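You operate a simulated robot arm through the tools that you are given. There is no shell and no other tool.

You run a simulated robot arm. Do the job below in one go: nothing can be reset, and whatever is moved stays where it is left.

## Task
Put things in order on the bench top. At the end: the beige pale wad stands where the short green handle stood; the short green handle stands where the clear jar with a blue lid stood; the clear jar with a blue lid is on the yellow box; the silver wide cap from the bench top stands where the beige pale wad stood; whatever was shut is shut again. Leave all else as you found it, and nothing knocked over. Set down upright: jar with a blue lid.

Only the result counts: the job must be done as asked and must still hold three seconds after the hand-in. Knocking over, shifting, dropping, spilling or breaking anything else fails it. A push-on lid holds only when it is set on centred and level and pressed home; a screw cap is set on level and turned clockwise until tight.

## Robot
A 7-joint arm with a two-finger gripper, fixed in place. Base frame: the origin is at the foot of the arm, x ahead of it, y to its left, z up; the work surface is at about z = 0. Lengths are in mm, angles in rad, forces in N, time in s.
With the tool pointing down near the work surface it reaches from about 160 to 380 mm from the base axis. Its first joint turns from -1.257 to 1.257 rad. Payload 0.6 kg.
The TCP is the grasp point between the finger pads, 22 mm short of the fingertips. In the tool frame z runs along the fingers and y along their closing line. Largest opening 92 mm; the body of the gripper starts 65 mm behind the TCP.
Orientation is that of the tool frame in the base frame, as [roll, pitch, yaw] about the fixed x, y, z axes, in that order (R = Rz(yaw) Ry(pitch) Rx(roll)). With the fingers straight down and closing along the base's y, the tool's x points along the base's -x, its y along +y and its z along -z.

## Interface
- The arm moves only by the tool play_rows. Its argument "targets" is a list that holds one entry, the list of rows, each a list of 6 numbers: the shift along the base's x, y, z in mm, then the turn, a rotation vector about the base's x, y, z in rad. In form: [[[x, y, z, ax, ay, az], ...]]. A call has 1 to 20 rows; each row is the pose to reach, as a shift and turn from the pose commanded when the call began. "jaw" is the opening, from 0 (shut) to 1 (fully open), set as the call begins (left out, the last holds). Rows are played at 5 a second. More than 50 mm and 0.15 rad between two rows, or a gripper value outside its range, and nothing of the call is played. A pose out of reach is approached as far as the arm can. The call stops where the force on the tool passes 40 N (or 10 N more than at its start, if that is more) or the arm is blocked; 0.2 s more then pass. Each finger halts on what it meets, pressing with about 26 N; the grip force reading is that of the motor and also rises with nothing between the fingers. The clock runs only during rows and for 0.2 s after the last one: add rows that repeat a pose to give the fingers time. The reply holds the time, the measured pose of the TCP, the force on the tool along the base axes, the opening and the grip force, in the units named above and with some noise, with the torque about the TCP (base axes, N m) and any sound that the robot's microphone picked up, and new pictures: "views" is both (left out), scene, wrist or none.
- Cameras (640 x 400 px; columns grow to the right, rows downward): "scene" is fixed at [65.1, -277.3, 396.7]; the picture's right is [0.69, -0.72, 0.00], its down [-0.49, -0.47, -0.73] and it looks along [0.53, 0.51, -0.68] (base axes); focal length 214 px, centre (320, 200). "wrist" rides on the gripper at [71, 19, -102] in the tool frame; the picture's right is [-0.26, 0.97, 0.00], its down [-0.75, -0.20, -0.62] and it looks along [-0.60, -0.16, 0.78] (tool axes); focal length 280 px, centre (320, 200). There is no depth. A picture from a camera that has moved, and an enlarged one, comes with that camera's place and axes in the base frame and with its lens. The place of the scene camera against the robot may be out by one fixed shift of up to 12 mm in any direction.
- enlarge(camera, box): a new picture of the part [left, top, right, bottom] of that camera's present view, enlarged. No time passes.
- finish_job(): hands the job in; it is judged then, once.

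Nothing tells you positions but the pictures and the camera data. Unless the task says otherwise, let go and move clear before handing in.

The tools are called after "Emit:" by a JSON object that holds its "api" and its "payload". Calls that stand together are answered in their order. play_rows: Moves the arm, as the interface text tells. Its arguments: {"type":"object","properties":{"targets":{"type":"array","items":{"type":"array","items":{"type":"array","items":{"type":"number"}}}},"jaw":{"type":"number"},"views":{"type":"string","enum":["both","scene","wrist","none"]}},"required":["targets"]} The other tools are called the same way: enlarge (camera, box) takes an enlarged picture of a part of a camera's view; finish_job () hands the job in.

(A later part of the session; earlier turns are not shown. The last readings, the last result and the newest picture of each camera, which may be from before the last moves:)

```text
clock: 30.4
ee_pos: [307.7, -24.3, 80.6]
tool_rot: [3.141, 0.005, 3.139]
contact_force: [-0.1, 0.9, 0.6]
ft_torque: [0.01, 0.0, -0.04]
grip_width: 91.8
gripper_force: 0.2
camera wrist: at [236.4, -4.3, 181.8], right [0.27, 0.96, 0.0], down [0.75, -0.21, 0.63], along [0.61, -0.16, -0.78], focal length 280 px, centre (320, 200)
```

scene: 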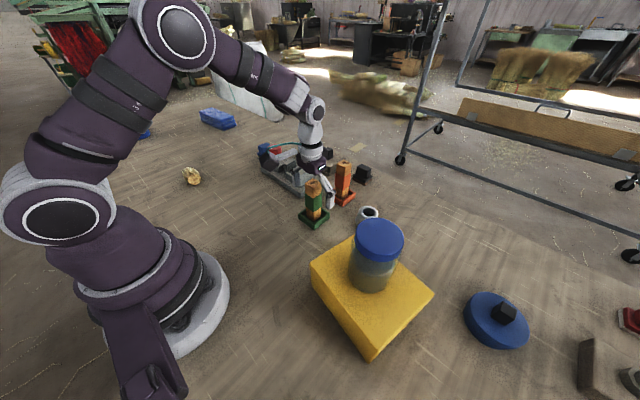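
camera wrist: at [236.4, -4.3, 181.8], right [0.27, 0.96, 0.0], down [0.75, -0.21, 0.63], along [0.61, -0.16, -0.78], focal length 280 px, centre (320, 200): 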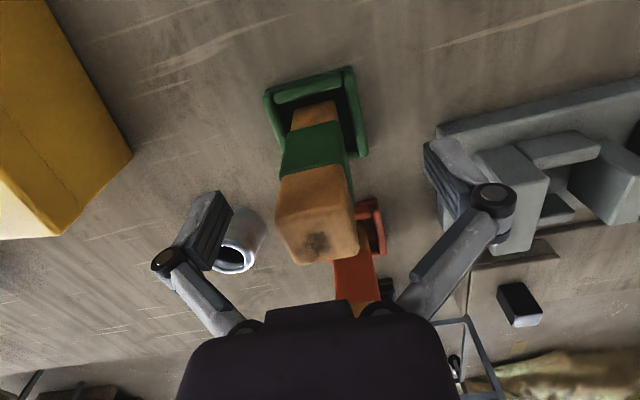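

Emit:
{"api": "play_rows", "payload": {"targets": [[[0, 0, 0, 0, 0, 0], [0, 0, 0, 0, 0, 0], [0, 0, 0, 0, 0, 0], [0, 0, 0, 0, 0, 0], [0, 0, 0, 0, 0, 0], [0, 0, 0, 0, 0, 0]]], "jaw": 0.05, "views": "both"}}

```text
clock: 31.8
ee_pos: [307.6, -23.2, 79.0]
tool_rot: [3.138, 0.006, 3.136]
contact_force: [-0.7, -1.9, 6.3]
ft_torque: [0.0, -0.04, 0.01]
grip_width: 30.8
gripper_force: 26.0
camera wrist: at [236.5, -4.3, 182.1], right [0.27, 0.96, 0.0], down [0.75, -0.21, 0.63], along [0.61, -0.17, -0.78], focal length 280 px, centre (320, 200)
```

scene: 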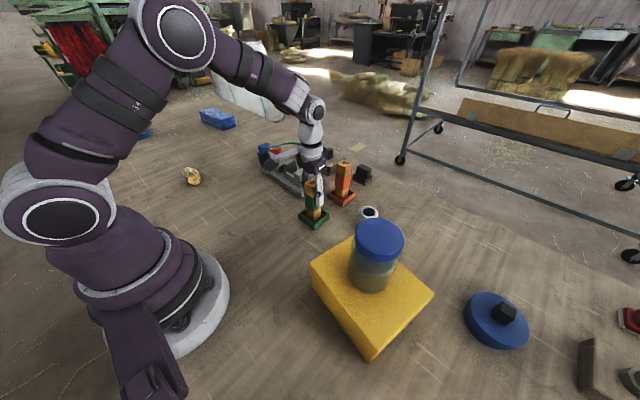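
wrist: 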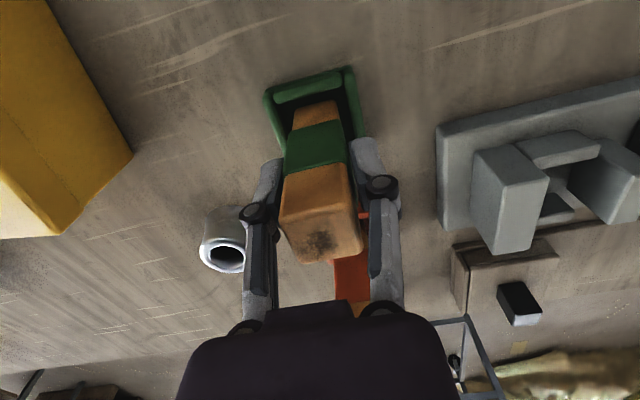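

Gripped at 30.8 mm. Lifting slowly to see whether the green frame comes along.

Emit:
{"api": "play_rows", "payload": {"targets": [[[0, 0, 3, 0, 0, 0], [0, 0, 8, 0, 0, 0], [0, 0, 15, 0, 0, 0], [0, 0, 20, 0, 0, 0], [0, 0, 20, 0, 0, 0]]], "views": "both"}}

```text
clock: 33.0
ee_pos: [308.7, -22.8, 100.3]
tool_rot: [3.139, 0.005, 3.138]
contact_force: [-0.1, -0.5, -1.1]
ft_torque: [-0.02, -0.01, -0.01]
grip_width: 30.7
gripper_force: 26.2
camera wrist: at [237.1, -3.8, 202.1], right [0.27, 0.96, 0.0], down [0.75, -0.21, 0.63], along [0.61, -0.16, -0.78], focal length 280 px, centre (320, 200)
```

scene: 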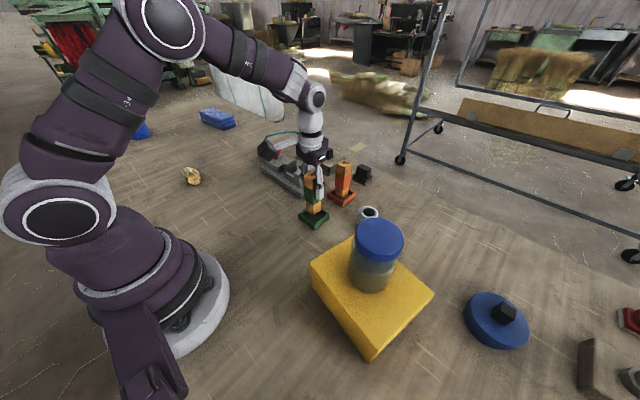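
wrist: 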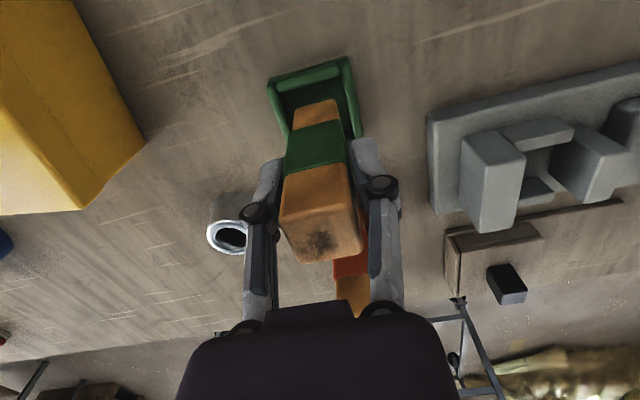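

The green frame is a holder that stays on the bench; the post lifts out. I raise it and carry it to the jar's old spot (187,196).

Emit:
{"api": "play_rows", "payload": {"targets": [[[0, 0, 20, 0, 0, 0], [0, 0, 50, 0, 0, 0], [0, 0, 85, 0, 0, 0], [0, 0, 110, 0, 0, 0], [-10, 20, 110, 0, 0, 0], [-25, 45, 110, 0, 0, 0], [-45, 75, 110, 0, 0, 0], [-65, 110, 110, 0, 0, 0], [-85, 145, 110, 0, 0, 0], [-105, 180, 110, 0, 0, 0], [-121, 210, 110, 0, 0, 0], [-121, 219, 110, 0, 0, 0], [-121, 219, 110, 0, 0, 0]]], "views": "both"}}

```text
clock: 35.8
ee_pos: [186.5, 195.8, 209.5]
tool_rot: [3.14, 0.006, 3.135]
contact_force: [-0.2, -0.5, -1.0]
ft_torque: [0.01, -0.04, 0.0]
grip_width: 30.6
gripper_force: 25.8
camera wrist: at [115.9, 214.9, 312.7], right [0.27, 0.96, 0.0], down [0.75, -0.21, 0.63], along [0.61, -0.17, -0.78], focal length 280 px, centre (320, 200)
```

scene: 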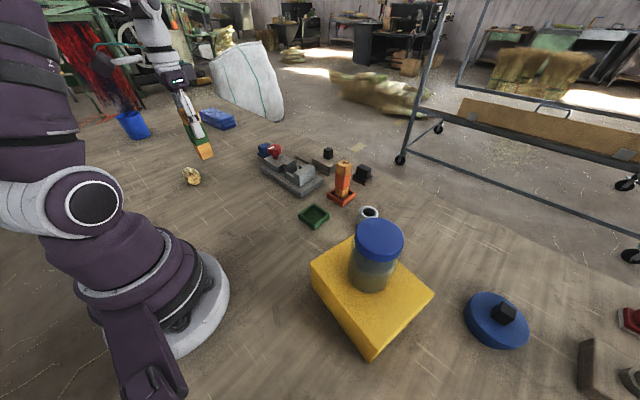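
wrist: 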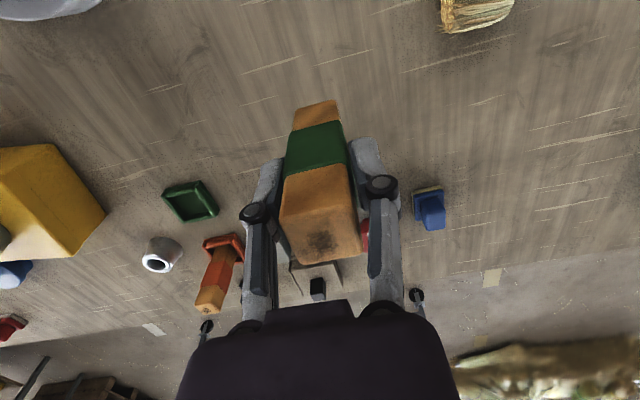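

Emit:
{"api": "play_rows", "payload": {"targets": [[[0, 0, -30, 0, 0, 0], [0, 0, -60, 0, 0, 0], [0, 0, -90, 0, 0, 0], [0, 0, -115, 0, 0, 0], [0, 0, -125, 0, 0, 0], [0, 0, -125, 0, 0, 0]]], "views": "none"}}

Emit:
{"api": "play_rows", "payload": {"targets": [[[0, 0, -1, 0, 0, 0], [0, 0, -2, 0, 0, 0], [0, 0, -3, 0, 0, 0], [0, 0, -3, 0, 0, 0]]], "views": "scene"}}

```text
clock: 37.1
ee_pos: [187.7, 196.7, 86.0]
tool_rot: [3.139, 0.004, 3.138]
contact_force: [-0.1, -0.7, -0.7]
ft_torque: [0.02, -0.04, 0.01]
grip_width: 30.6
gripper_force: 26.2
```

```text
clock: 38.1
ee_pos: [187.5, 195.4, 82.8]
tool_rot: [3.14, 0.003, 3.136]
contact_force: [0.1, 0.0, 0.0]
ft_torque: [0.03, 0.0, -0.03]
grip_width: 30.8
gripper_force: 26.5
```

scene: 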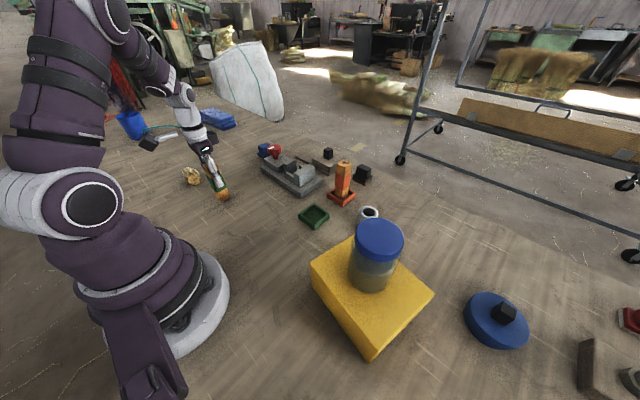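

Emit:
{"api": "play_rows", "payload": {"targets": [[[0, 0, -1, 0, 0, 0], [0, 0, -2, 0, 0, 0], [0, 0, -3, 0, 0, 0], [0, 0, -3, 0, 0, 0]]], "views": "none"}}

Emit:
{"api": "play_rows", "payload": {"targets": [[[0, 0, -1, 0, 0, 0], [0, 0, -2, 0, 0, 0], [0, 0, -2, 0, 0, 0]]], "views": "none"}}

```text
clock: 39.1
ee_pos: [187.2, 195.5, 79.3]
tool_rot: [3.139, 0.005, 3.138]
contact_force: [0.1, -0.1, -0.4]
ft_torque: [-0.05, -0.01, 0.01]
grip_width: 30.9
gripper_force: 26.1
```

```text
clock: 40.0
ee_pos: [187.0, 193.9, 78.4]
tool_rot: [3.138, 0.005, 3.138]
contact_force: [0.2, 0.0, -0.3]
ft_torque: [-0.01, -0.03, 0.0]
grip_width: 30.8
gripper_force: 25.9
```

Emit:
{"api": "play_rows", "payload": {"targets": [[[0, 0, -1, 0, 0, 0], [0, 0, -2, 0, 0, 0], [0, 0, -2, 0, 0, 0]]], "views": "none"}}

Emit:
{"api": "enlarge", "payload": {"camera": "scene", "box": [170, 130, 270, 220]}}

```text
clock: 40.8
ee_pos: [186.6, 194.0, 75.4]
tool_rot: [3.14, 0.006, 3.14]
contact_force: [0.3, -0.9, -1.0]
ft_torque: [-0.04, 0.0, 0.01]
grip_width: 30.8
gripper_force: 25.6
```

```text
4.44 times, centred on (220, 175) of scene
camera zoom: at [65.1, -277.3, 396.7], right [0.69, -0.72, 0.0], down [-0.49, -0.47, -0.73], along [0.53, 0.51, -0.68], focal length 953 px, centre (764, 311)
```

zoom: 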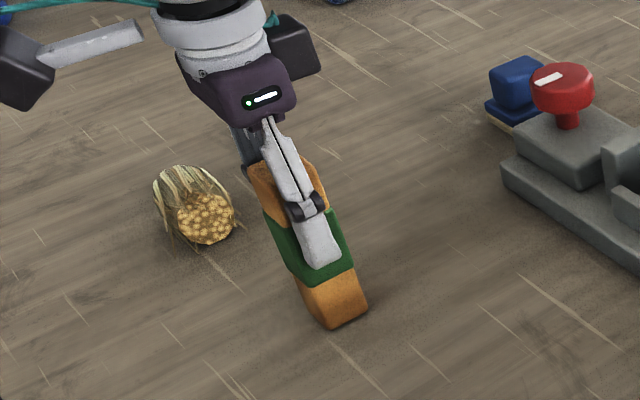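

Emit:
{"api": "play_rows", "payload": {"targets": [[[0, 0, -1, 0, 0, 0], [0, 0, -2, 0, 0, 0], [0, 0, -2, 0, 0, 0]]], "views": "none"}}

Emit:
{"api": "play_rows", "payload": {"targets": [[[0, 0, -1, 0, 0, 0], [0, 0, -1, 0, 0, 0]]], "views": "none"}}

Emit:
{"api": "play_rows", "payload": {"targets": [[[0, 0, -1, 0, 0, 0], [0, 0, -1, 0, 0, 0]]], "views": "scene"}}

```text
clock: 41.5
ee_pos: [188.1, 195.5, 73.1]
tool_rot: [3.139, 0.006, 3.138]
contact_force: [-2.7, -2.6, 20.6]
ft_torque: [-0.05, 0.2, 0.03]
grip_width: 30.8
gripper_force: 25.6
```

```text
clock: 42.1
ee_pos: [188.4, 195.7, 72.8]
tool_rot: [3.139, 0.006, 3.136]
contact_force: [1.2, -0.6, 23.1]
ft_torque: [-0.02, -0.18, 0.0]
grip_width: 31.0
gripper_force: 25.7
```

```text
clock: 42.8
ee_pos: [188.4, 195.7, 71.5]
tool_rot: [3.139, 0.005, 3.137]
contact_force: [4.5, -0.3, 23.4]
ft_torque: [-0.02, -0.26, 0.01]
grip_width: 30.7
gripper_force: 25.6
```

scene: 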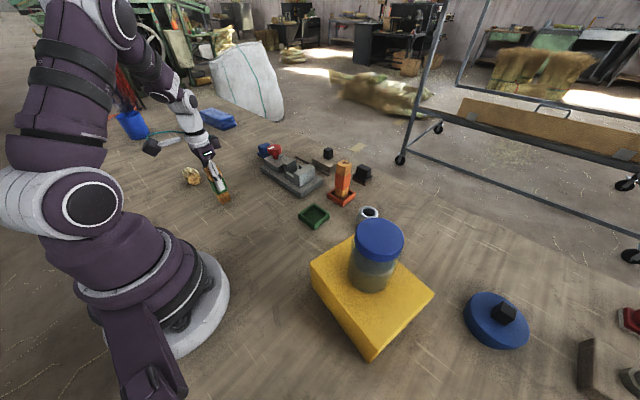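

In contact. Easing the load, then releasing and lifting clear.

Emit:
{"api": "play_rows", "payload": {"targets": [[[0, 0, 1, 0, 0, 0], [0, 0, 1, 0, 0, 0]]], "views": "none"}}

Emit:
{"api": "play_rows", "payload": {"targets": [[[0, 0, 0, 0, 0, 0], [0, 0, 0, 0, 0, 0], [0, 0, 0, 0, 0, 0], [0, 0, 0, 0, 0, 0], [0, 0, 20, 0, 0, 0], [0, 0, 55, 0, 0, 0], [0, 0, 95, 0, 0, 0], [0, 0, 130, 0, 0, 0], [0, 0, 130, 0, 0, 0]]], "jaw": 1, "views": "both"}}

```text
clock: 43.4
ee_pos: [186.9, 195.7, 72.7]
tool_rot: [3.141, 0.004, 3.139]
contact_force: [0.4, 0.4, 0.2]
ft_torque: [-0.01, -0.03, -0.01]
grip_width: 30.9
gripper_force: 26.0
```

```text
clock: 45.4
ee_pos: [186.7, 194.9, 203.5]
tool_rot: [3.14, 0.004, 3.137]
contact_force: [-0.3, 0.0, 0.4]
ft_torque: [-0.01, 0.01, 0.0]
grip_width: 92.2
gripper_force: 0.2
camera wrist: at [114.9, 214.9, 304.9], right [0.27, 0.96, 0.0], down [0.75, -0.21, 0.63], along [0.61, -0.16, -0.78], focal length 280 px, centre (320, 200)
```

scene: 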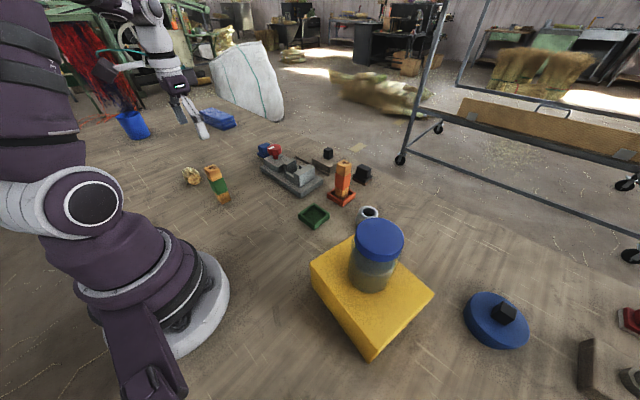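
wrist: 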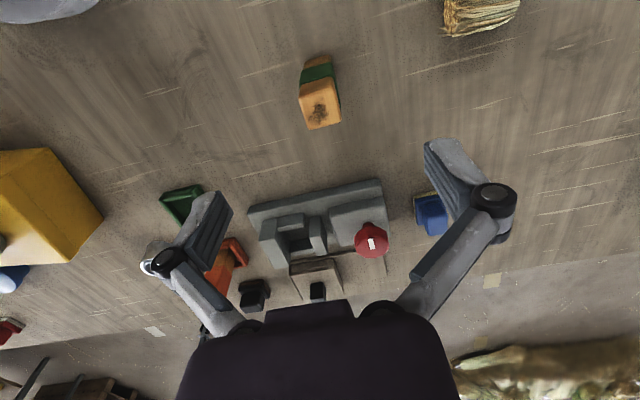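

The green handle stands at the jar's spot. Now I swing over the wad, turning the tool ~80° so the jaws close across its straws.

Emit:
{"api": "play_rows", "payload": {"targets": [[[-4, 10, 5, 0, 0, 0.14], [-8, 20, 10, 0, 0, 0.28], [-12, 30, 15, 0, 0, 0.42], [-16, 40, 15, 0, 0, 0.56], [-20, 50, 15, 0, 0, 0.7], [-24, 60, 15, 0, 0, 0.84], [-28, 70, 15, 0, 0, 0.98], [-32, 80, 15, 0, 0, 1.12], [-36, 90, 15, 0, 0, 1.26], [-37, 105, 15, 0, 0, 1.4], [-37, 105, 15, 0, 0, 1.4], [-37, 105, 15, 0, 0, 1.4]]], "views": "both"}}

```text
clock: 48.0
ee_pos: [149.3, 300.6, 217.8]
tool_rot: [3.141, 0.005, -1.745]
contact_force: [-0.7, 0.0, -0.6]
ft_torque: [-0.01, 0.0, -0.02]
grip_width: 92.0
gripper_force: 0.1
camera wrist: at [118.5, 233.6, 320.0], right [-0.91, 0.43, 0.0], down [0.33, 0.7, 0.63], along [0.26, 0.57, -0.78], focal length 280 px, centre (320, 200)
```

scene: 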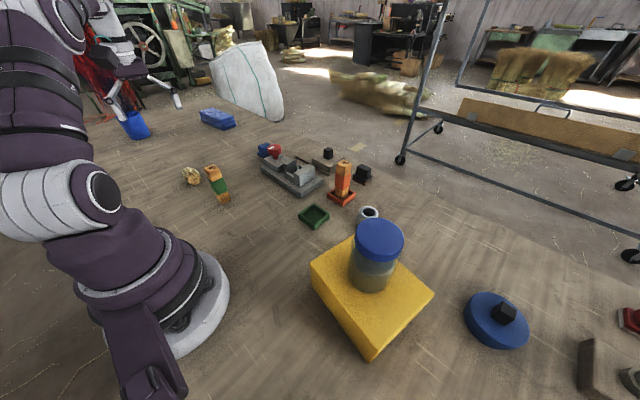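
wrist: 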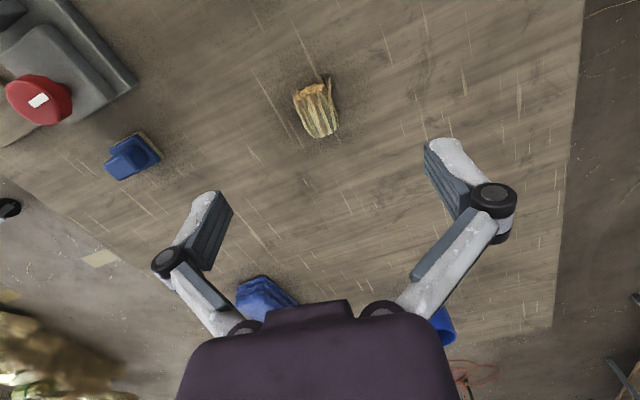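

Emit:
{"api": "enlarge", "payload": {"camera": "wrist", "box": [270, 60, 370, 150]}}

Emit:
{"api": "enlarge", "payload": {"camera": "scene", "box": [170, 155, 240, 210]}}

Emit:
{"api": "enlarge", "payload": {"camera": "scene", "box": [280, 190, 350, 240]}}

```text
4.44 times, centred on (320, 105) of wrist
camera zoom: at [118.5, 233.6, 320.0], right [-0.91, 0.43, 0.0], down [0.33, 0.7, 0.63], along [0.26, 0.57, -0.78], focal length 1246 px, centre (320, 622)
```

zoom: 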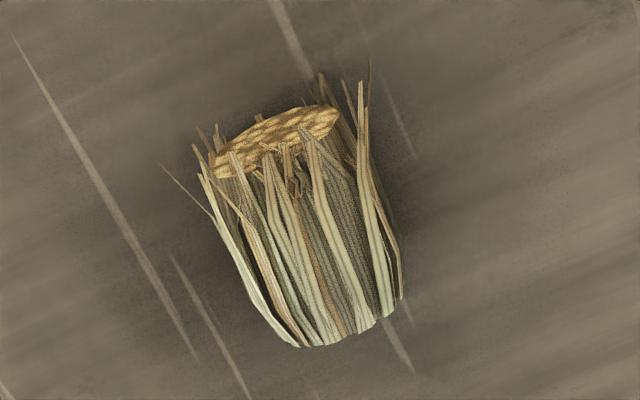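

```text
7.27 times, centred on (205, 182) of scene
camera zoom: at [65.1, -277.3, 396.7], right [0.69, -0.72, 0.0], down [-0.49, -0.47, -0.73], along [0.53, 0.51, -0.68], focal length 1560 px, centre (1156, 327)
```

zoom: 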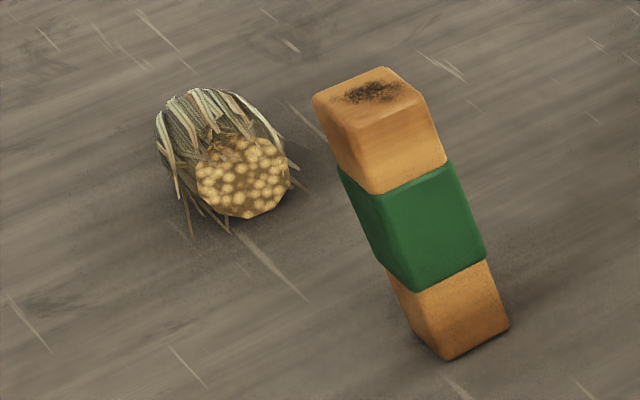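

```text
8.00 times, centred on (315, 215) of scene
camera zoom: at [65.1, -277.3, 396.7], right [0.69, -0.72, 0.0], down [-0.49, -0.47, -0.73], along [0.53, 0.51, -0.68], focal length 1716 px, centre (360, 80)
```

zoom: 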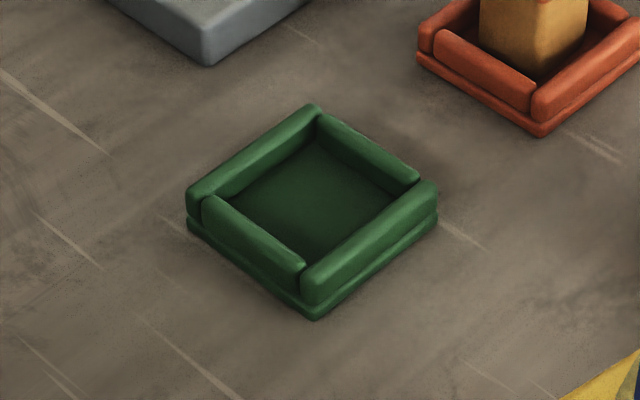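

The wad is a straw bundle ~50 long and ~38 thick, centre about (169,338); the green holder is a tray with low rims. I'll move down over the wad.

Emit:
{"api": "play_rows", "payload": {"targets": [[[10, 19, -25, 0, 0, 0], [20, 37.5, -50, 0, 0, 0], [20, 37.5, -85, 0, 0, 0], [20, 37.5, -110, 0, 0, 0], [20, 37.5, -110, 0, 0, 0], [20, 37.5, -110, 0, 0, 0]]], "views": "both"}}

```text
clock: 49.4
ee_pos: [169.5, 338.3, 106.0]
tool_rot: [3.14, 0.005, -1.745]
contact_force: [0.4, 0.9, 0.5]
ft_torque: [-0.03, -0.01, 0.02]
grip_width: 92.1
gripper_force: 0.0
out of reach, approached as far as the arm can: row 2
camera wrist: at [138.5, 271.1, 208.2], right [-0.9, 0.43, 0.0], down [0.33, 0.7, 0.63], along [0.27, 0.57, -0.78], focal length 280 px, centre (320, 200)
```

scene: 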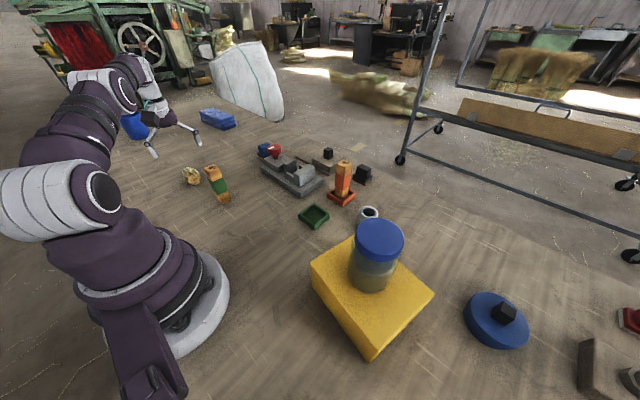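
wrist: 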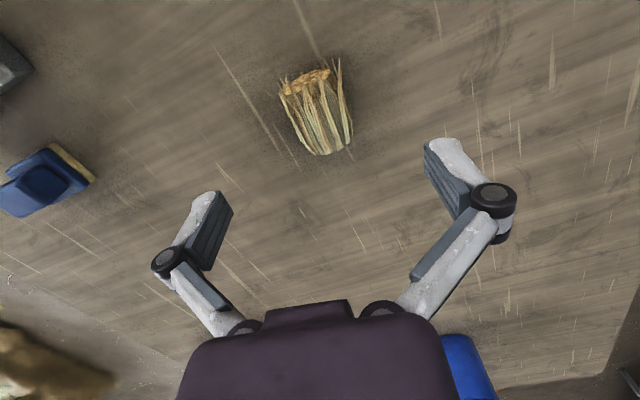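

Emit:
{"api": "enlarge", "payload": {"camera": "wrist", "box": [260, 50, 380, 170]}}

```text
3.33 times, centred on (320, 110) of wrist
camera zoom: at [138.5, 271.1, 208.2], right [-0.9, 0.43, 0.0], down [0.33, 0.7, 0.63], along [0.27, 0.57, -0.78], focal length 935 px, centre (320, 500)
```

zoom: 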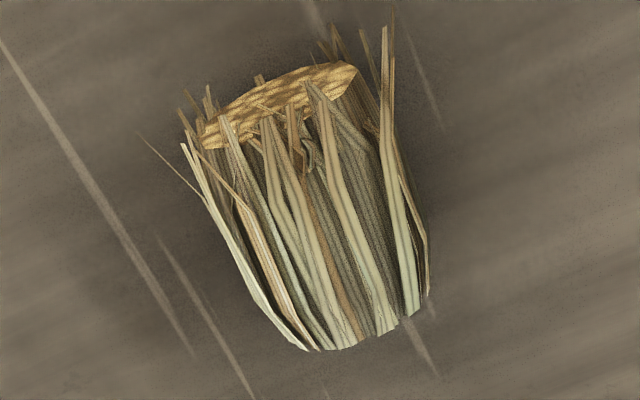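

Wad is centred; I turn 0.1 rad more to align and descend to z≈29.

Emit:
{"api": "play_rows", "payload": {"targets": [[[0, 0, -20, 0, 0, 0.1], [0, 0, -40, 0, 0, 0.1], [0, 0, -58, 0, 0, 0.1], [0, 0, -70, 0, 0, 0.1], [0, 0, -77, 0, 0, 0.1], [0, 0, -77, 0, 0, 0.1]]], "views": "both"}}

```text
clock: 50.8
ee_pos: [170.5, 337.8, 31.1]
tool_rot: [3.14, 0.005, -1.647]
contact_force: [-0.6, -0.4, -0.1]
ft_torque: [0.0, 0.0, -0.02]
grip_width: 91.8
gripper_force: 0.1
camera wrist: at [145.5, 268.2, 132.8], right [-0.94, 0.33, 0.0], down [0.26, 0.73, 0.63], along [0.21, 0.59, -0.78], focal length 280 px, centre (320, 200)
```

scene: 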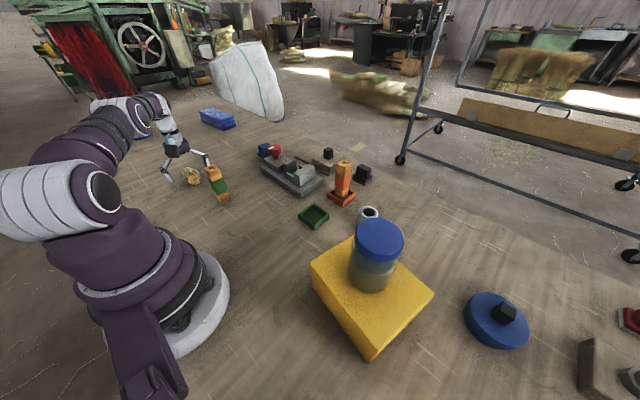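
wrist: 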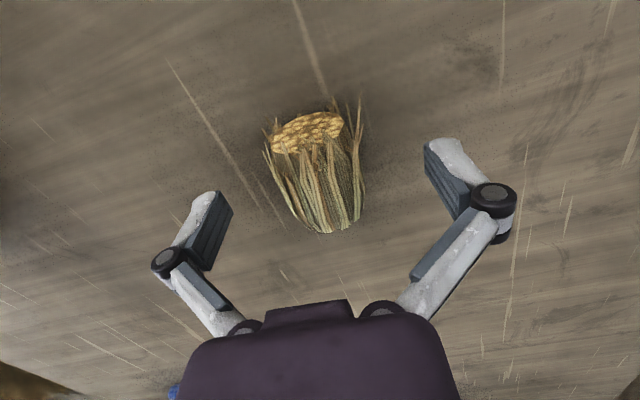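

Emit:
{"api": "play_rows", "payload": {"targets": [[[0, 0, 0, 0, 0, 0], [0, 0, 0, 0, 0, 0], [0, 0, 0, 0, 0, 0], [0, 0, 0, 0, 0, 0], [0, 0, 0, 0, 0, 0]]], "jaw": 0.1, "views": "both"}}

```text
clock: 52.0
ee_pos: [170.1, 338.1, 31.6]
tool_rot: [3.14, 0.004, -1.646]
contact_force: [-0.7, -0.2, 5.5]
ft_torque: [0.02, 0.03, -0.01]
grip_width: 41.7
gripper_force: 25.9
camera wrist: at [145.5, 268.3, 133.0], right [-0.94, 0.33, 0.0], down [0.26, 0.73, 0.63], along [0.21, 0.59, -0.78], focal length 280 px, centre (320, 200)
```

scene: 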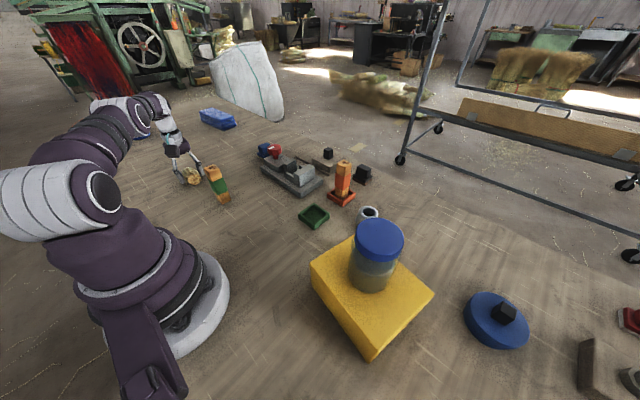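
wrist: 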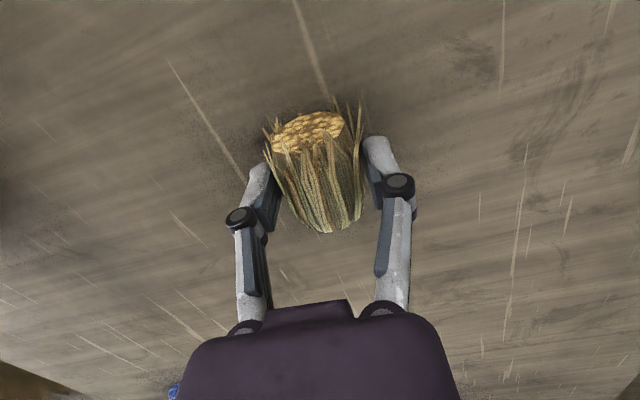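

Gripped at 41.7 mm. Now I lift, draw inwards and carry the wad at z≈200 to above the green tray, turning back to see the tray.

Emit:
{"api": "play_rows", "payload": {"targets": [[[0, 0, 10, 0, 0, 0], [0, 0, 35, 0, 0, 0], [0, 0, 70, 0, 0, 0], [-10, -19, 100, 0, 0, 0], [-20, -38, 130, 0, 0, 0], [-20, -60, 165, 0, 0, 0], [-20, -60, 170, 0, 0, 0]]], "views": "wrist"}}

```text
clock: 53.5
ee_pos: [150.4, 278.0, 200.7]
tool_rot: [3.139, 0.005, -1.645]
contact_force: [-0.4, 0.0, 0.0]
ft_torque: [-0.01, 0.0, 0.0]
grip_width: 41.5
gripper_force: 26.6
camera wrist: at [126.2, 207.8, 302.7], right [-0.94, 0.33, 0.0], down [0.26, 0.73, 0.63], along [0.21, 0.59, -0.78], focal length 280 px, centre (320, 200)
```

wrist: 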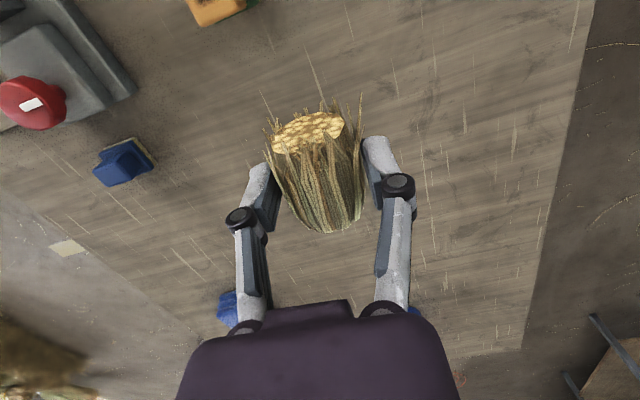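

Emit:
{"api": "play_rows", "payload": {"targets": [[[13, -25, 0, 0, 0, -0.125], [26, -50, 0, 0, 0, -0.25], [39, -75, 0, 0, 0, -0.375], [52, -100, 0, 0, 0, -0.5], [65, -125, 0, 0, 0, -0.625], [78, -150, 0, 0, 0, -0.75], [91, -175, 0, 0, 0, -0.875], [104, -200, 0, 0, 0, -1.0], [117, -225, 0, 0, 0, -1.125], [130, -250, 0, 0, 0, -1.25], [143, -276, 0, 0, 0, -1.375], [157, -302, 0, 0, 0, -1.5], [157, -302, 0, 0, 0, -1.5], [157, -302, 0, 0, 0, -1.5]]], "views": "both"}}

```text
clock: 56.5
ee_pos: [307.1, -24.5, 198.8]
tool_rot: [3.141, 0.005, 3.136]
contact_force: [0.7, 0.2, -0.3]
ft_torque: [0.01, -0.01, -0.01]
grip_width: 41.2
gripper_force: 25.6
camera wrist: at [236.5, -4.3, 300.6], right [0.27, 0.96, 0.0], down [0.75, -0.21, 0.63], along [0.61, -0.17, -0.78], focal length 280 px, centre (320, 200)
```

scene: 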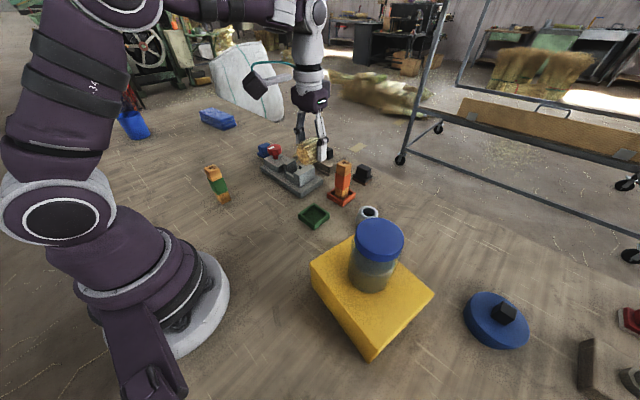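
wrist: 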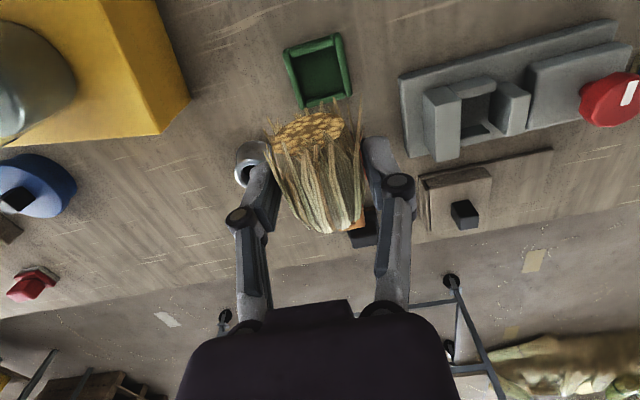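

Emit:
{"api": "enlarge", "payload": {"camera": "wrist", "box": [270, 25, 370, 115]}}

Emit:
{"api": "enlarge", "payload": {"camera": "wrist", "box": [240, 90, 400, 250]}}

Emit:
{"api": "enlarge", "payload": {"camera": "scene", "box": [270, 110, 350, 180]}}

```text
4.44 times, centred on (320, 70) of wrist
camera zoom: at [236.5, -4.3, 300.6], right [0.27, 0.96, 0.0], down [0.75, -0.21, 0.63], along [0.61, -0.17, -0.78], focal length 1246 px, centre (320, 778)
```

zoom: 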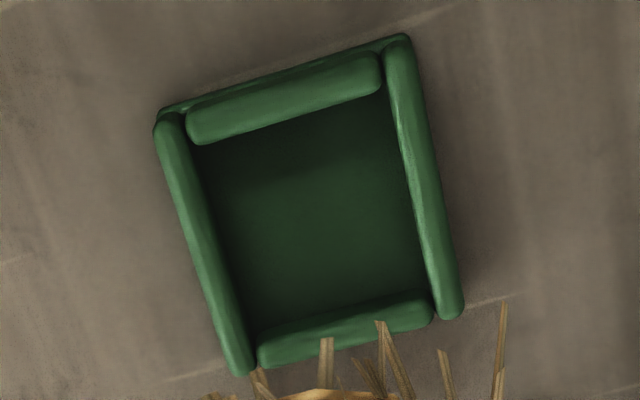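

```text
2.50 times, centred on (320, 170) of wrist
camera zoom: at [236.5, -4.3, 300.6], right [0.27, 0.96, 0.0], down [0.75, -0.21, 0.63], along [0.61, -0.17, -0.78], focal length 701 px, centre (320, 275)
```

zoom: 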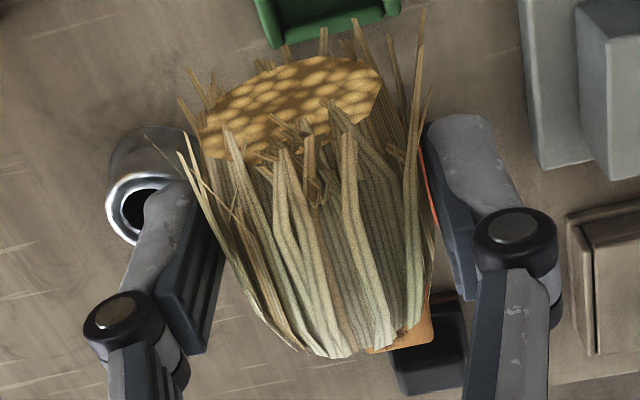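

```text
5.71 times, centred on (310, 145) of scene
camera zoom: at [65.1, -277.3, 396.7], right [0.69, -0.72, 0.0], down [-0.49, -0.47, -0.73], along [0.53, 0.51, -0.68], focal length 1226 px, centre (377, 514)
```

zoom: 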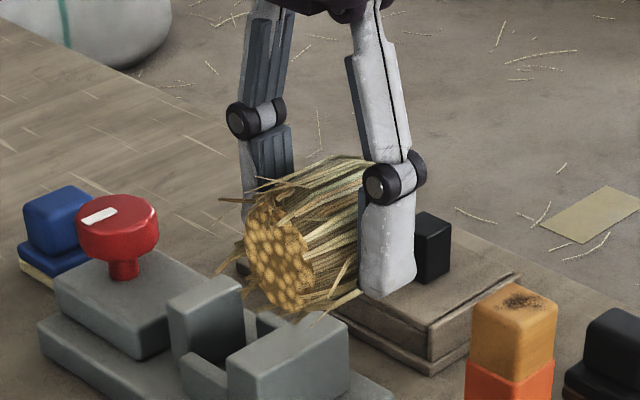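

The tray is centred at (307,-24), inner ~44 mm; the wad is a barrel ~46×41.5. I'll set it diagonally so the tray rims cradle it and it cannot roll.

Emit:
{"api": "play_rows", "payload": {"targets": [[[0, 0, 0, 0, 0, 0.13], [0, 0, 0, 0, 0, 0.26], [0, 0, 0, 0, 0, 0.39], [0, 0, 0, 0, 0, 0.52], [0.5, 0.5, -20, 0, 0, 0.65], [1, 1, -40, 0, 0, 0.785], [1, 1.5, -70, 0, 0, 0.785], [1, 1.5, -100, 0, 0, 0.785], [1, 1.5, -125, 0, 0, 0.785], [1, 1.5, -135, 0, 0, 0.785], [1, 1.5, -135, 0, 0, 0.785]]], "views": "both"}}

```text
clock: 59.0
ee_pos: [308.8, -23.2, 67.7]
tool_rot: [3.14, 0.005, -2.36]
contact_force: [-0.1, 1.1, -0.7]
ft_torque: [-0.04, -0.03, -0.01]
grip_width: 41.8
gripper_force: 26.2
camera wrist: at [244.8, -59.5, 168.9], right [-0.49, 0.87, 0.0], down [0.68, 0.38, 0.63], along [0.55, 0.31, -0.78], focal length 280 px, centre (320, 200)
```

scene: 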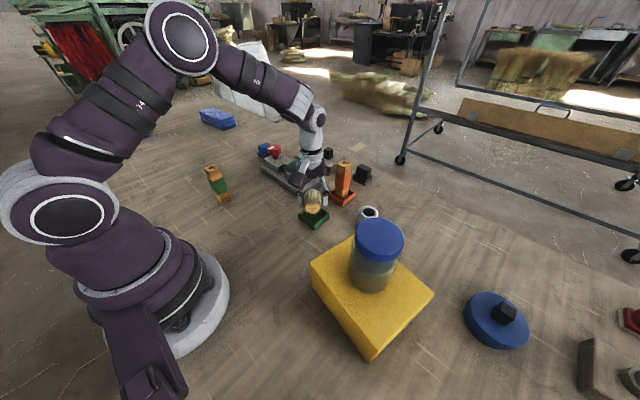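
wrist: 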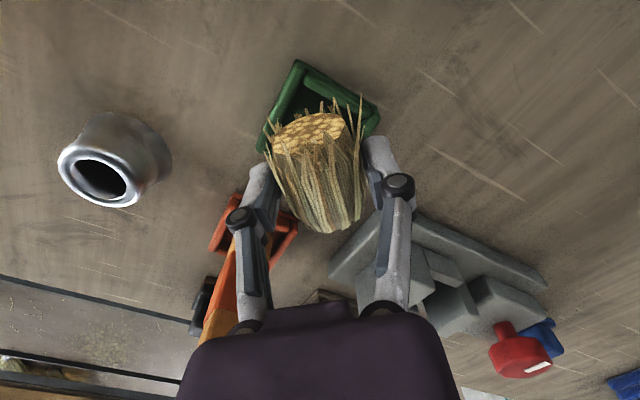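

Emit:
{"api": "play_rows", "payload": {"targets": [[[0, 0, -8, 0, 0, 0], [0, 0, -15, 0, 0, 0], [0, 0, -20, 0, 0, 0], [0, 0, -20, 0, 0, 0]]], "views": "none"}}

Emit:
{"api": "play_rows", "payload": {"targets": [[[0, 0, -2, 0, 0, 0], [0, 0, -3, 0, 0, 0], [0, 0, -3, 0, 0, 0]]], "views": "none"}}

Emit:
{"api": "play_rows", "payload": {"targets": [[[0, 0, -1, 0, 0, 0], [0, 0, -2, 0, 0, 0], [0, 0, -2, 0, 0, 0]]], "views": "both"}}

```text
clock: 60.0
ee_pos: [309.6, -23.3, 46.5]
tool_rot: [3.14, 0.006, -2.359]
contact_force: [-3.6, 3.3, 29.1]
ft_torque: [0.11, 0.11, -0.01]
grip_width: 42.2
gripper_force: 26.1
```

```text
clock: 60.8
ee_pos: [308.6, -23.5, 43.0]
tool_rot: [-3.141, 0.008, -2.361]
contact_force: [2.7, 1.9, 28.5]
ft_torque: [0.05, -0.05, -0.03]
grip_width: 43.0
gripper_force: 26.0
```

```text
clock: 61.5
ee_pos: [308.2, -22.7, 41.2]
tool_rot: [-3.141, 0.006, -2.36]
contact_force: [5.1, -2.3, 27.2]
ft_torque: [-0.14, -0.13, 0.0]
grip_width: 43.4
gripper_force: 25.9
camera wrist: at [244.2, -59.8, 142.8], right [-0.49, 0.87, 0.0], down [0.68, 0.38, 0.63], along [0.55, 0.31, -0.78], focal length 280 px, centre (320, 200)
```

scene: 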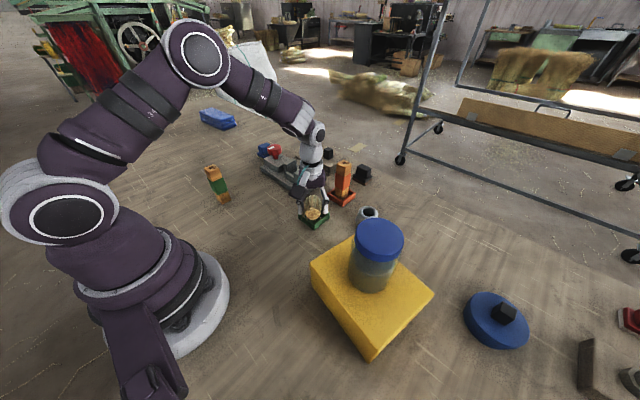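
wrist: 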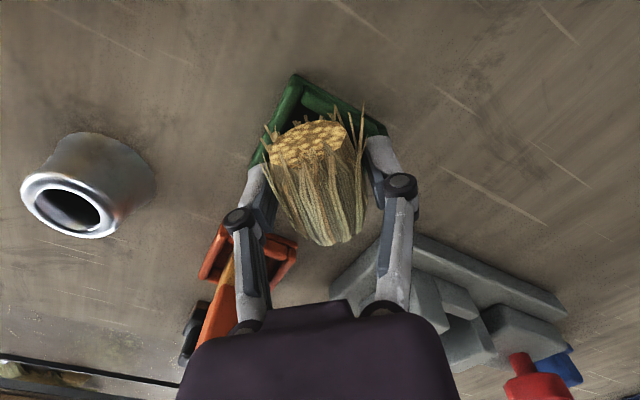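

The wad is seated on the tray rims. I relieve the load by 1.5 mm and open.

Emit:
{"api": "play_rows", "payload": {"targets": [[[0, 0, 1.5, 0, 0, 0], [0, 0, 1.5, 0, 0, 0]]], "views": "none"}}

Emit:
{"api": "play_rows", "payload": {"targets": [[[0, 0, 0, 0, 0, 0], [0, 0, 0, 0, 0, 0], [0, 0, 0, 0, 0, 0], [0, 0, 0, 0, 0, 0]]], "jaw": 1, "views": "both"}}

```text
clock: 62.1
ee_pos: [307.4, -23.1, 41.3]
tool_rot: [3.135, 0.004, -2.36]
contact_force: [-0.8, 0.1, -0.9]
ft_torque: [0.0, -0.07, -0.02]
grip_width: 43.2
gripper_force: 26.1
```

```text
clock: 63.1
ee_pos: [308.5, -23.3, 41.1]
tool_rot: [3.14, 0.007, -2.361]
contact_force: [0.1, 0.7, 1.0]
ft_torque: [0.0, 0.02, -0.04]
grip_width: 91.8
gripper_force: 0.1
camera wrist: at [244.3, -59.2, 143.8], right [-0.49, 0.87, 0.0], down [0.68, 0.38, 0.63], along [0.55, 0.31, -0.78], focal length 280 px, centre (320, 200)
```

scene: 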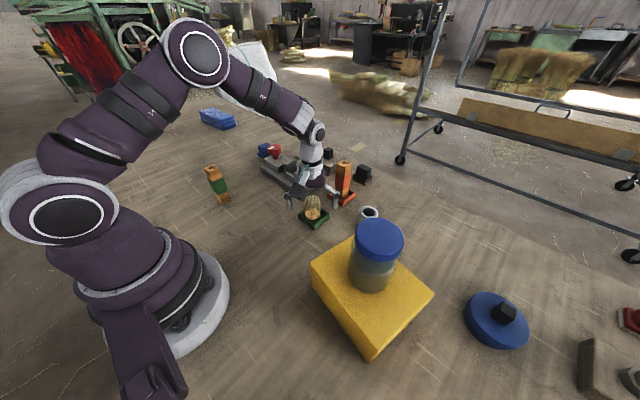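
wrist: 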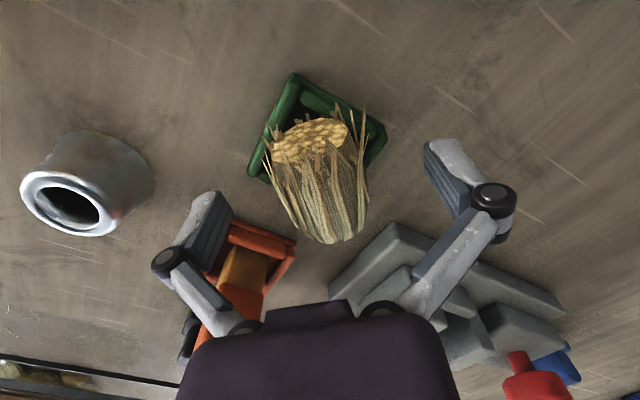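

Emit:
{"api": "play_rows", "payload": {"targets": [[[0, 0, 20, 0, 0, 0], [0, 0, 50, 0, 0, 0], [0, 0, 90, 0, 0, 0], [0, 0, 130, 0, 0, 0], [0, 0, 160, 0, 0, 0], [0, 0, 160, 0, 0, 0]]], "views": "both"}}

Emit:
{"api": "enlarge", "payload": {"camera": "scene", "box": [280, 170, 360, 240]}}

Emit:
{"api": "enlarge", "payload": {"camera": "wrist", "box": [270, 20, 370, 130]}}

```text
clock: 64.5
ee_pos: [309.4, -23.4, 199.8]
tool_rot: [3.141, 0.005, -2.363]
contact_force: [0.1, 0.1, 0.4]
ft_torque: [-0.01, 0.0, 0.01]
grip_width: 92.1
gripper_force: 0.0
camera wrist: at [245.1, -59.4, 302.0], right [-0.49, 0.87, 0.0], down [0.68, 0.38, 0.63], along [0.55, 0.31, -0.78], focal length 280 px, centre (320, 200)
```

scene: 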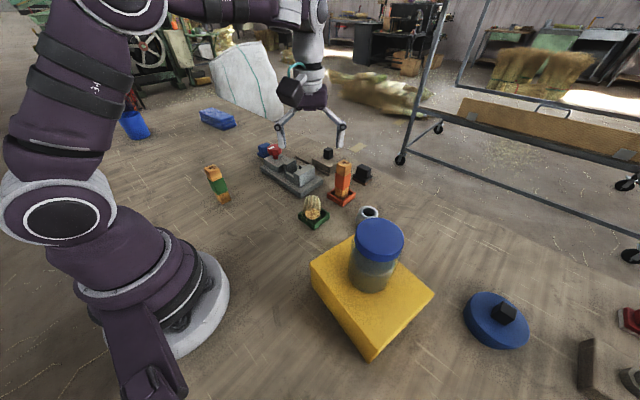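
wrist: 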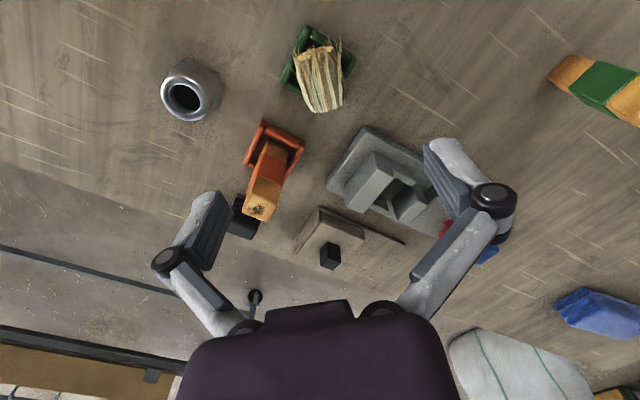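

```text
5.71 times, centred on (320, 205) of scene
camera zoom: at [65.1, -277.3, 396.7], right [0.69, -0.72, 0.0], down [-0.49, -0.47, -0.73], along [0.53, 0.51, -0.68], focal length 1226 px, centre (320, 171)
```

zoom: 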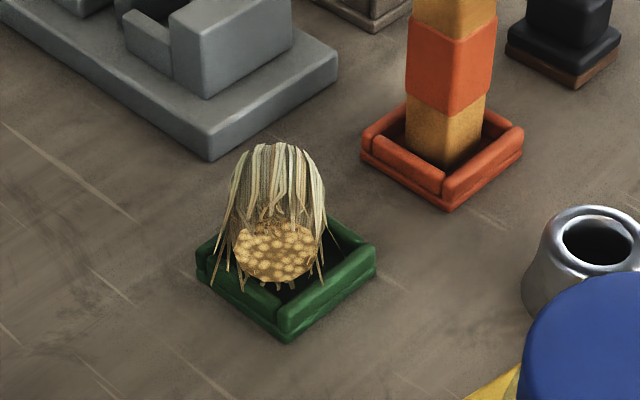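

```text
3.64 times, centred on (320, 75) of wrist
camera zoom: at [245.1, -59.4, 302.0], right [-0.49, 0.87, 0.0], down [0.68, 0.38, 0.63], along [0.55, 0.31, -0.78], focal length 1020 px, centre (320, 654)
```

zoom: 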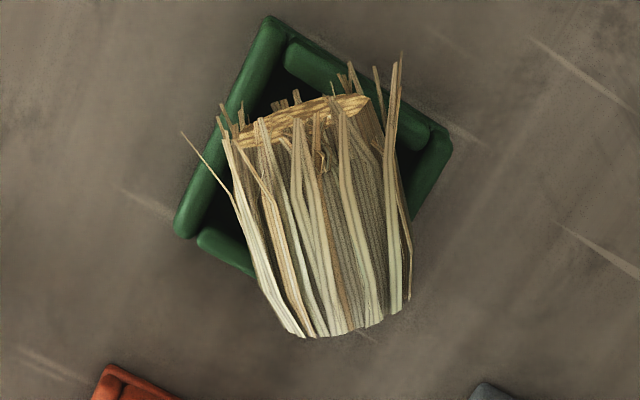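

The wad sits in the green tray, centred about (307.5,-25). Next is the silver cap; I zoom in to measure it.

Emit:
{"api": "enlarge", "payload": {"camera": "wrist", "box": [140, 40, 240, 140]}}

Emit:
{"api": "enlarge", "payload": {"camera": "scene", "box": [340, 180, 410, 250]}}

```text
4.00 times, centred on (190, 90) of wrist
camera zoom: at [245.1, -59.4, 302.0], right [-0.49, 0.87, 0.0], down [0.68, 0.38, 0.63], along [0.55, 0.31, -0.78], focal length 1122 px, centre (840, 640)
```

zoom: 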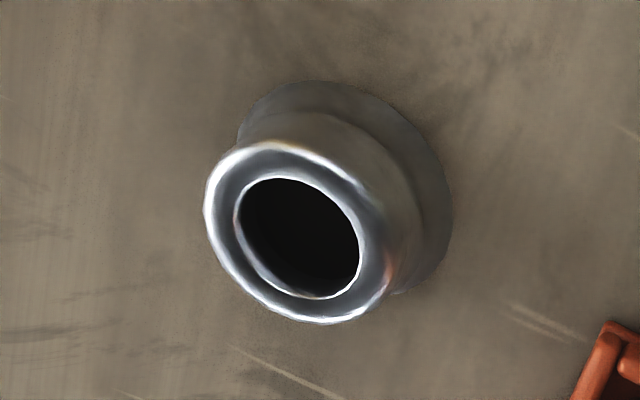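

```text
5.71 times, centred on (375, 215) of scene
camera zoom: at [65.1, -277.3, 396.7], right [0.69, -0.72, 0.0], down [-0.49, -0.47, -0.73], along [0.53, 0.51, -0.68], focal length 1226 px, centre (6, 114)
```

zoom: 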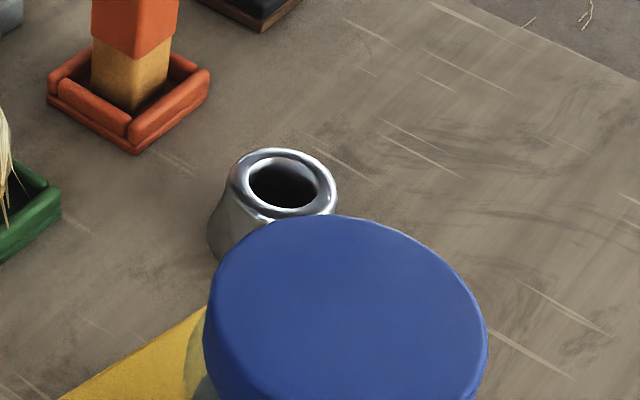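

Emit:
{"api": "play_rows", "payload": {"targets": [[[2, -10, 0, 0, 0, -0.136], [4, -20, 0, 0, 0, -0.272], [6, -30, 0, 0, 0, -0.408], [8, -40, 0, 0, 0, -0.544], [10, -50, 0, 0, 0, -0.68], [13, -60, 0, 0, 0, -0.816], [16, -70, 0, 0, 0, -0.952], [20, -82, 0, 0, 0, -1.09], [20, -82, 0, 0, 0, -1.09], [20, -82, 0, 0, 0, -1.09]]], "views": "wrist"}}

```text
clock: 66.8
ee_pos: [328.1, -104.1, 202.3]
tool_rot: [3.141, 0.005, 2.831]
contact_force: [-0.4, -0.2, 1.2]
ft_torque: [0.01, 0.0, 0.01]
grip_width: 92.3
gripper_force: 0.0
camera wrist: at [265.2, -64.5, 303.6], right [0.54, 0.84, 0.0], down [0.65, -0.42, 0.63], along [0.53, -0.34, -0.78], focal length 280 px, centre (320, 200)
```

wrist: 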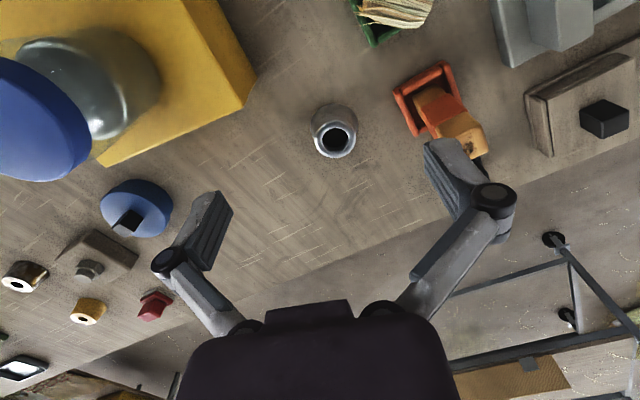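

Emit:
{"api": "enlarge", "payload": {"camera": "wrist", "box": [290, 80, 390, 180]}}

Emit:
{"api": "enlarge", "payload": {"camera": "wrist", "box": [380, 40, 500, 160]}}

```text
4.00 times, centred on (340, 130) of wrist
camera zoom: at [265.2, -64.5, 303.6], right [0.54, 0.84, 0.0], down [0.65, -0.42, 0.63], along [0.53, -0.34, -0.78], focal length 1122 px, centre (240, 480)
```

zoom: 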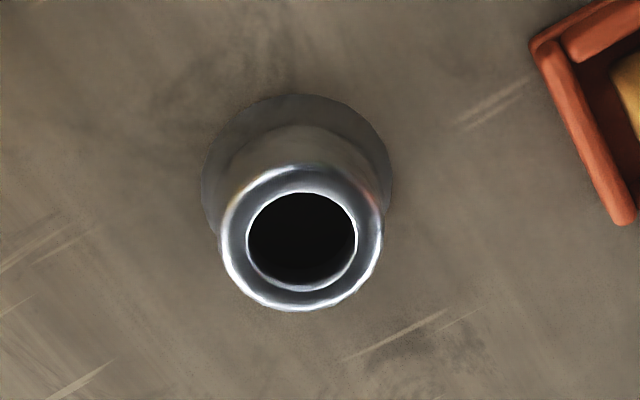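

```text
3.33 times, centred on (440, 100) of wrist
camera zoom: at [265.2, -64.5, 303.6], right [0.54, 0.84, 0.0], down [0.65, -0.42, 0.63], along [0.53, -0.34, -0.78], focal length 935 px, centre (-80, 533)
```

zoom: 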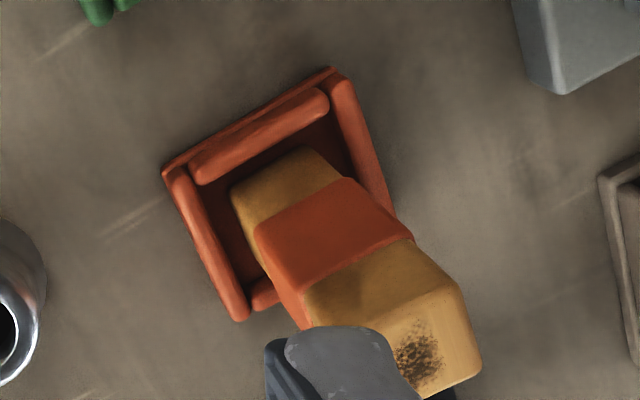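

Cap centre is (385.5,-123), height ~33, base 55, top 43. Radius is 405, so I tilt the tool outwards 0.22 rad about the closing line and approach above it.

Emit:
{"api": "play_rows", "payload": {"targets": [[[5, -2, -20, -0.0336, -0.1047, 0], [10, -4, -45, -0.0672, -0.2094, 0], [25, -8, -70, -0.0672, -0.2094, 0], [42, -13, -90, -0.0672, -0.2094, 0], [57, -18.6, -105, -0.0672, -0.2094, 0], [57, -18.6, -105, -0.0672, -0.2094, 0], [57, -18.6, -105, -0.0672, -0.2094, 0]]], "views": "both"}}

```text
clock: 68.3
ee_pos: [385.6, -122.2, 96.0]
tool_rot: [3.139, 0.223, 2.831]
contact_force: [0.0, 0.3, -0.6]
ft_torque: [0.0, -0.02, 0.0]
grip_width: 92.3
gripper_force: 0.1
camera wrist: at [303.7, -75.5, 179.3], right [0.54, 0.84, 0.06], down [0.5, -0.38, 0.78], along [0.68, -0.39, -0.63], focal length 280 px, centre (320, 200)
```

scene: 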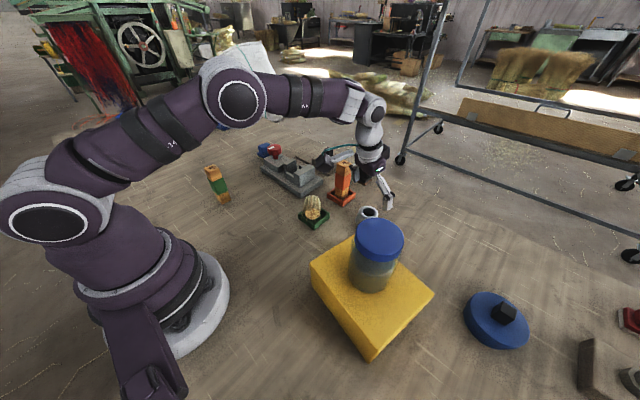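
wrist: 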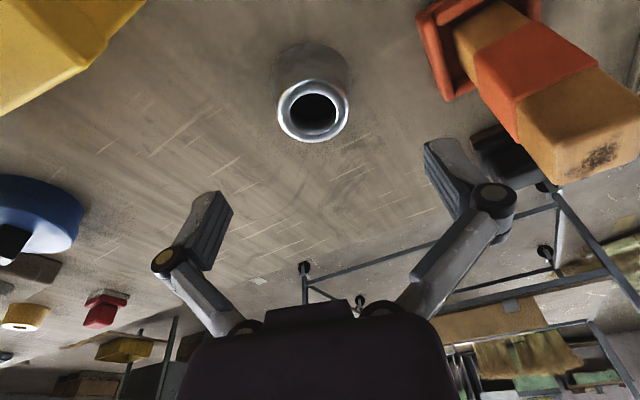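

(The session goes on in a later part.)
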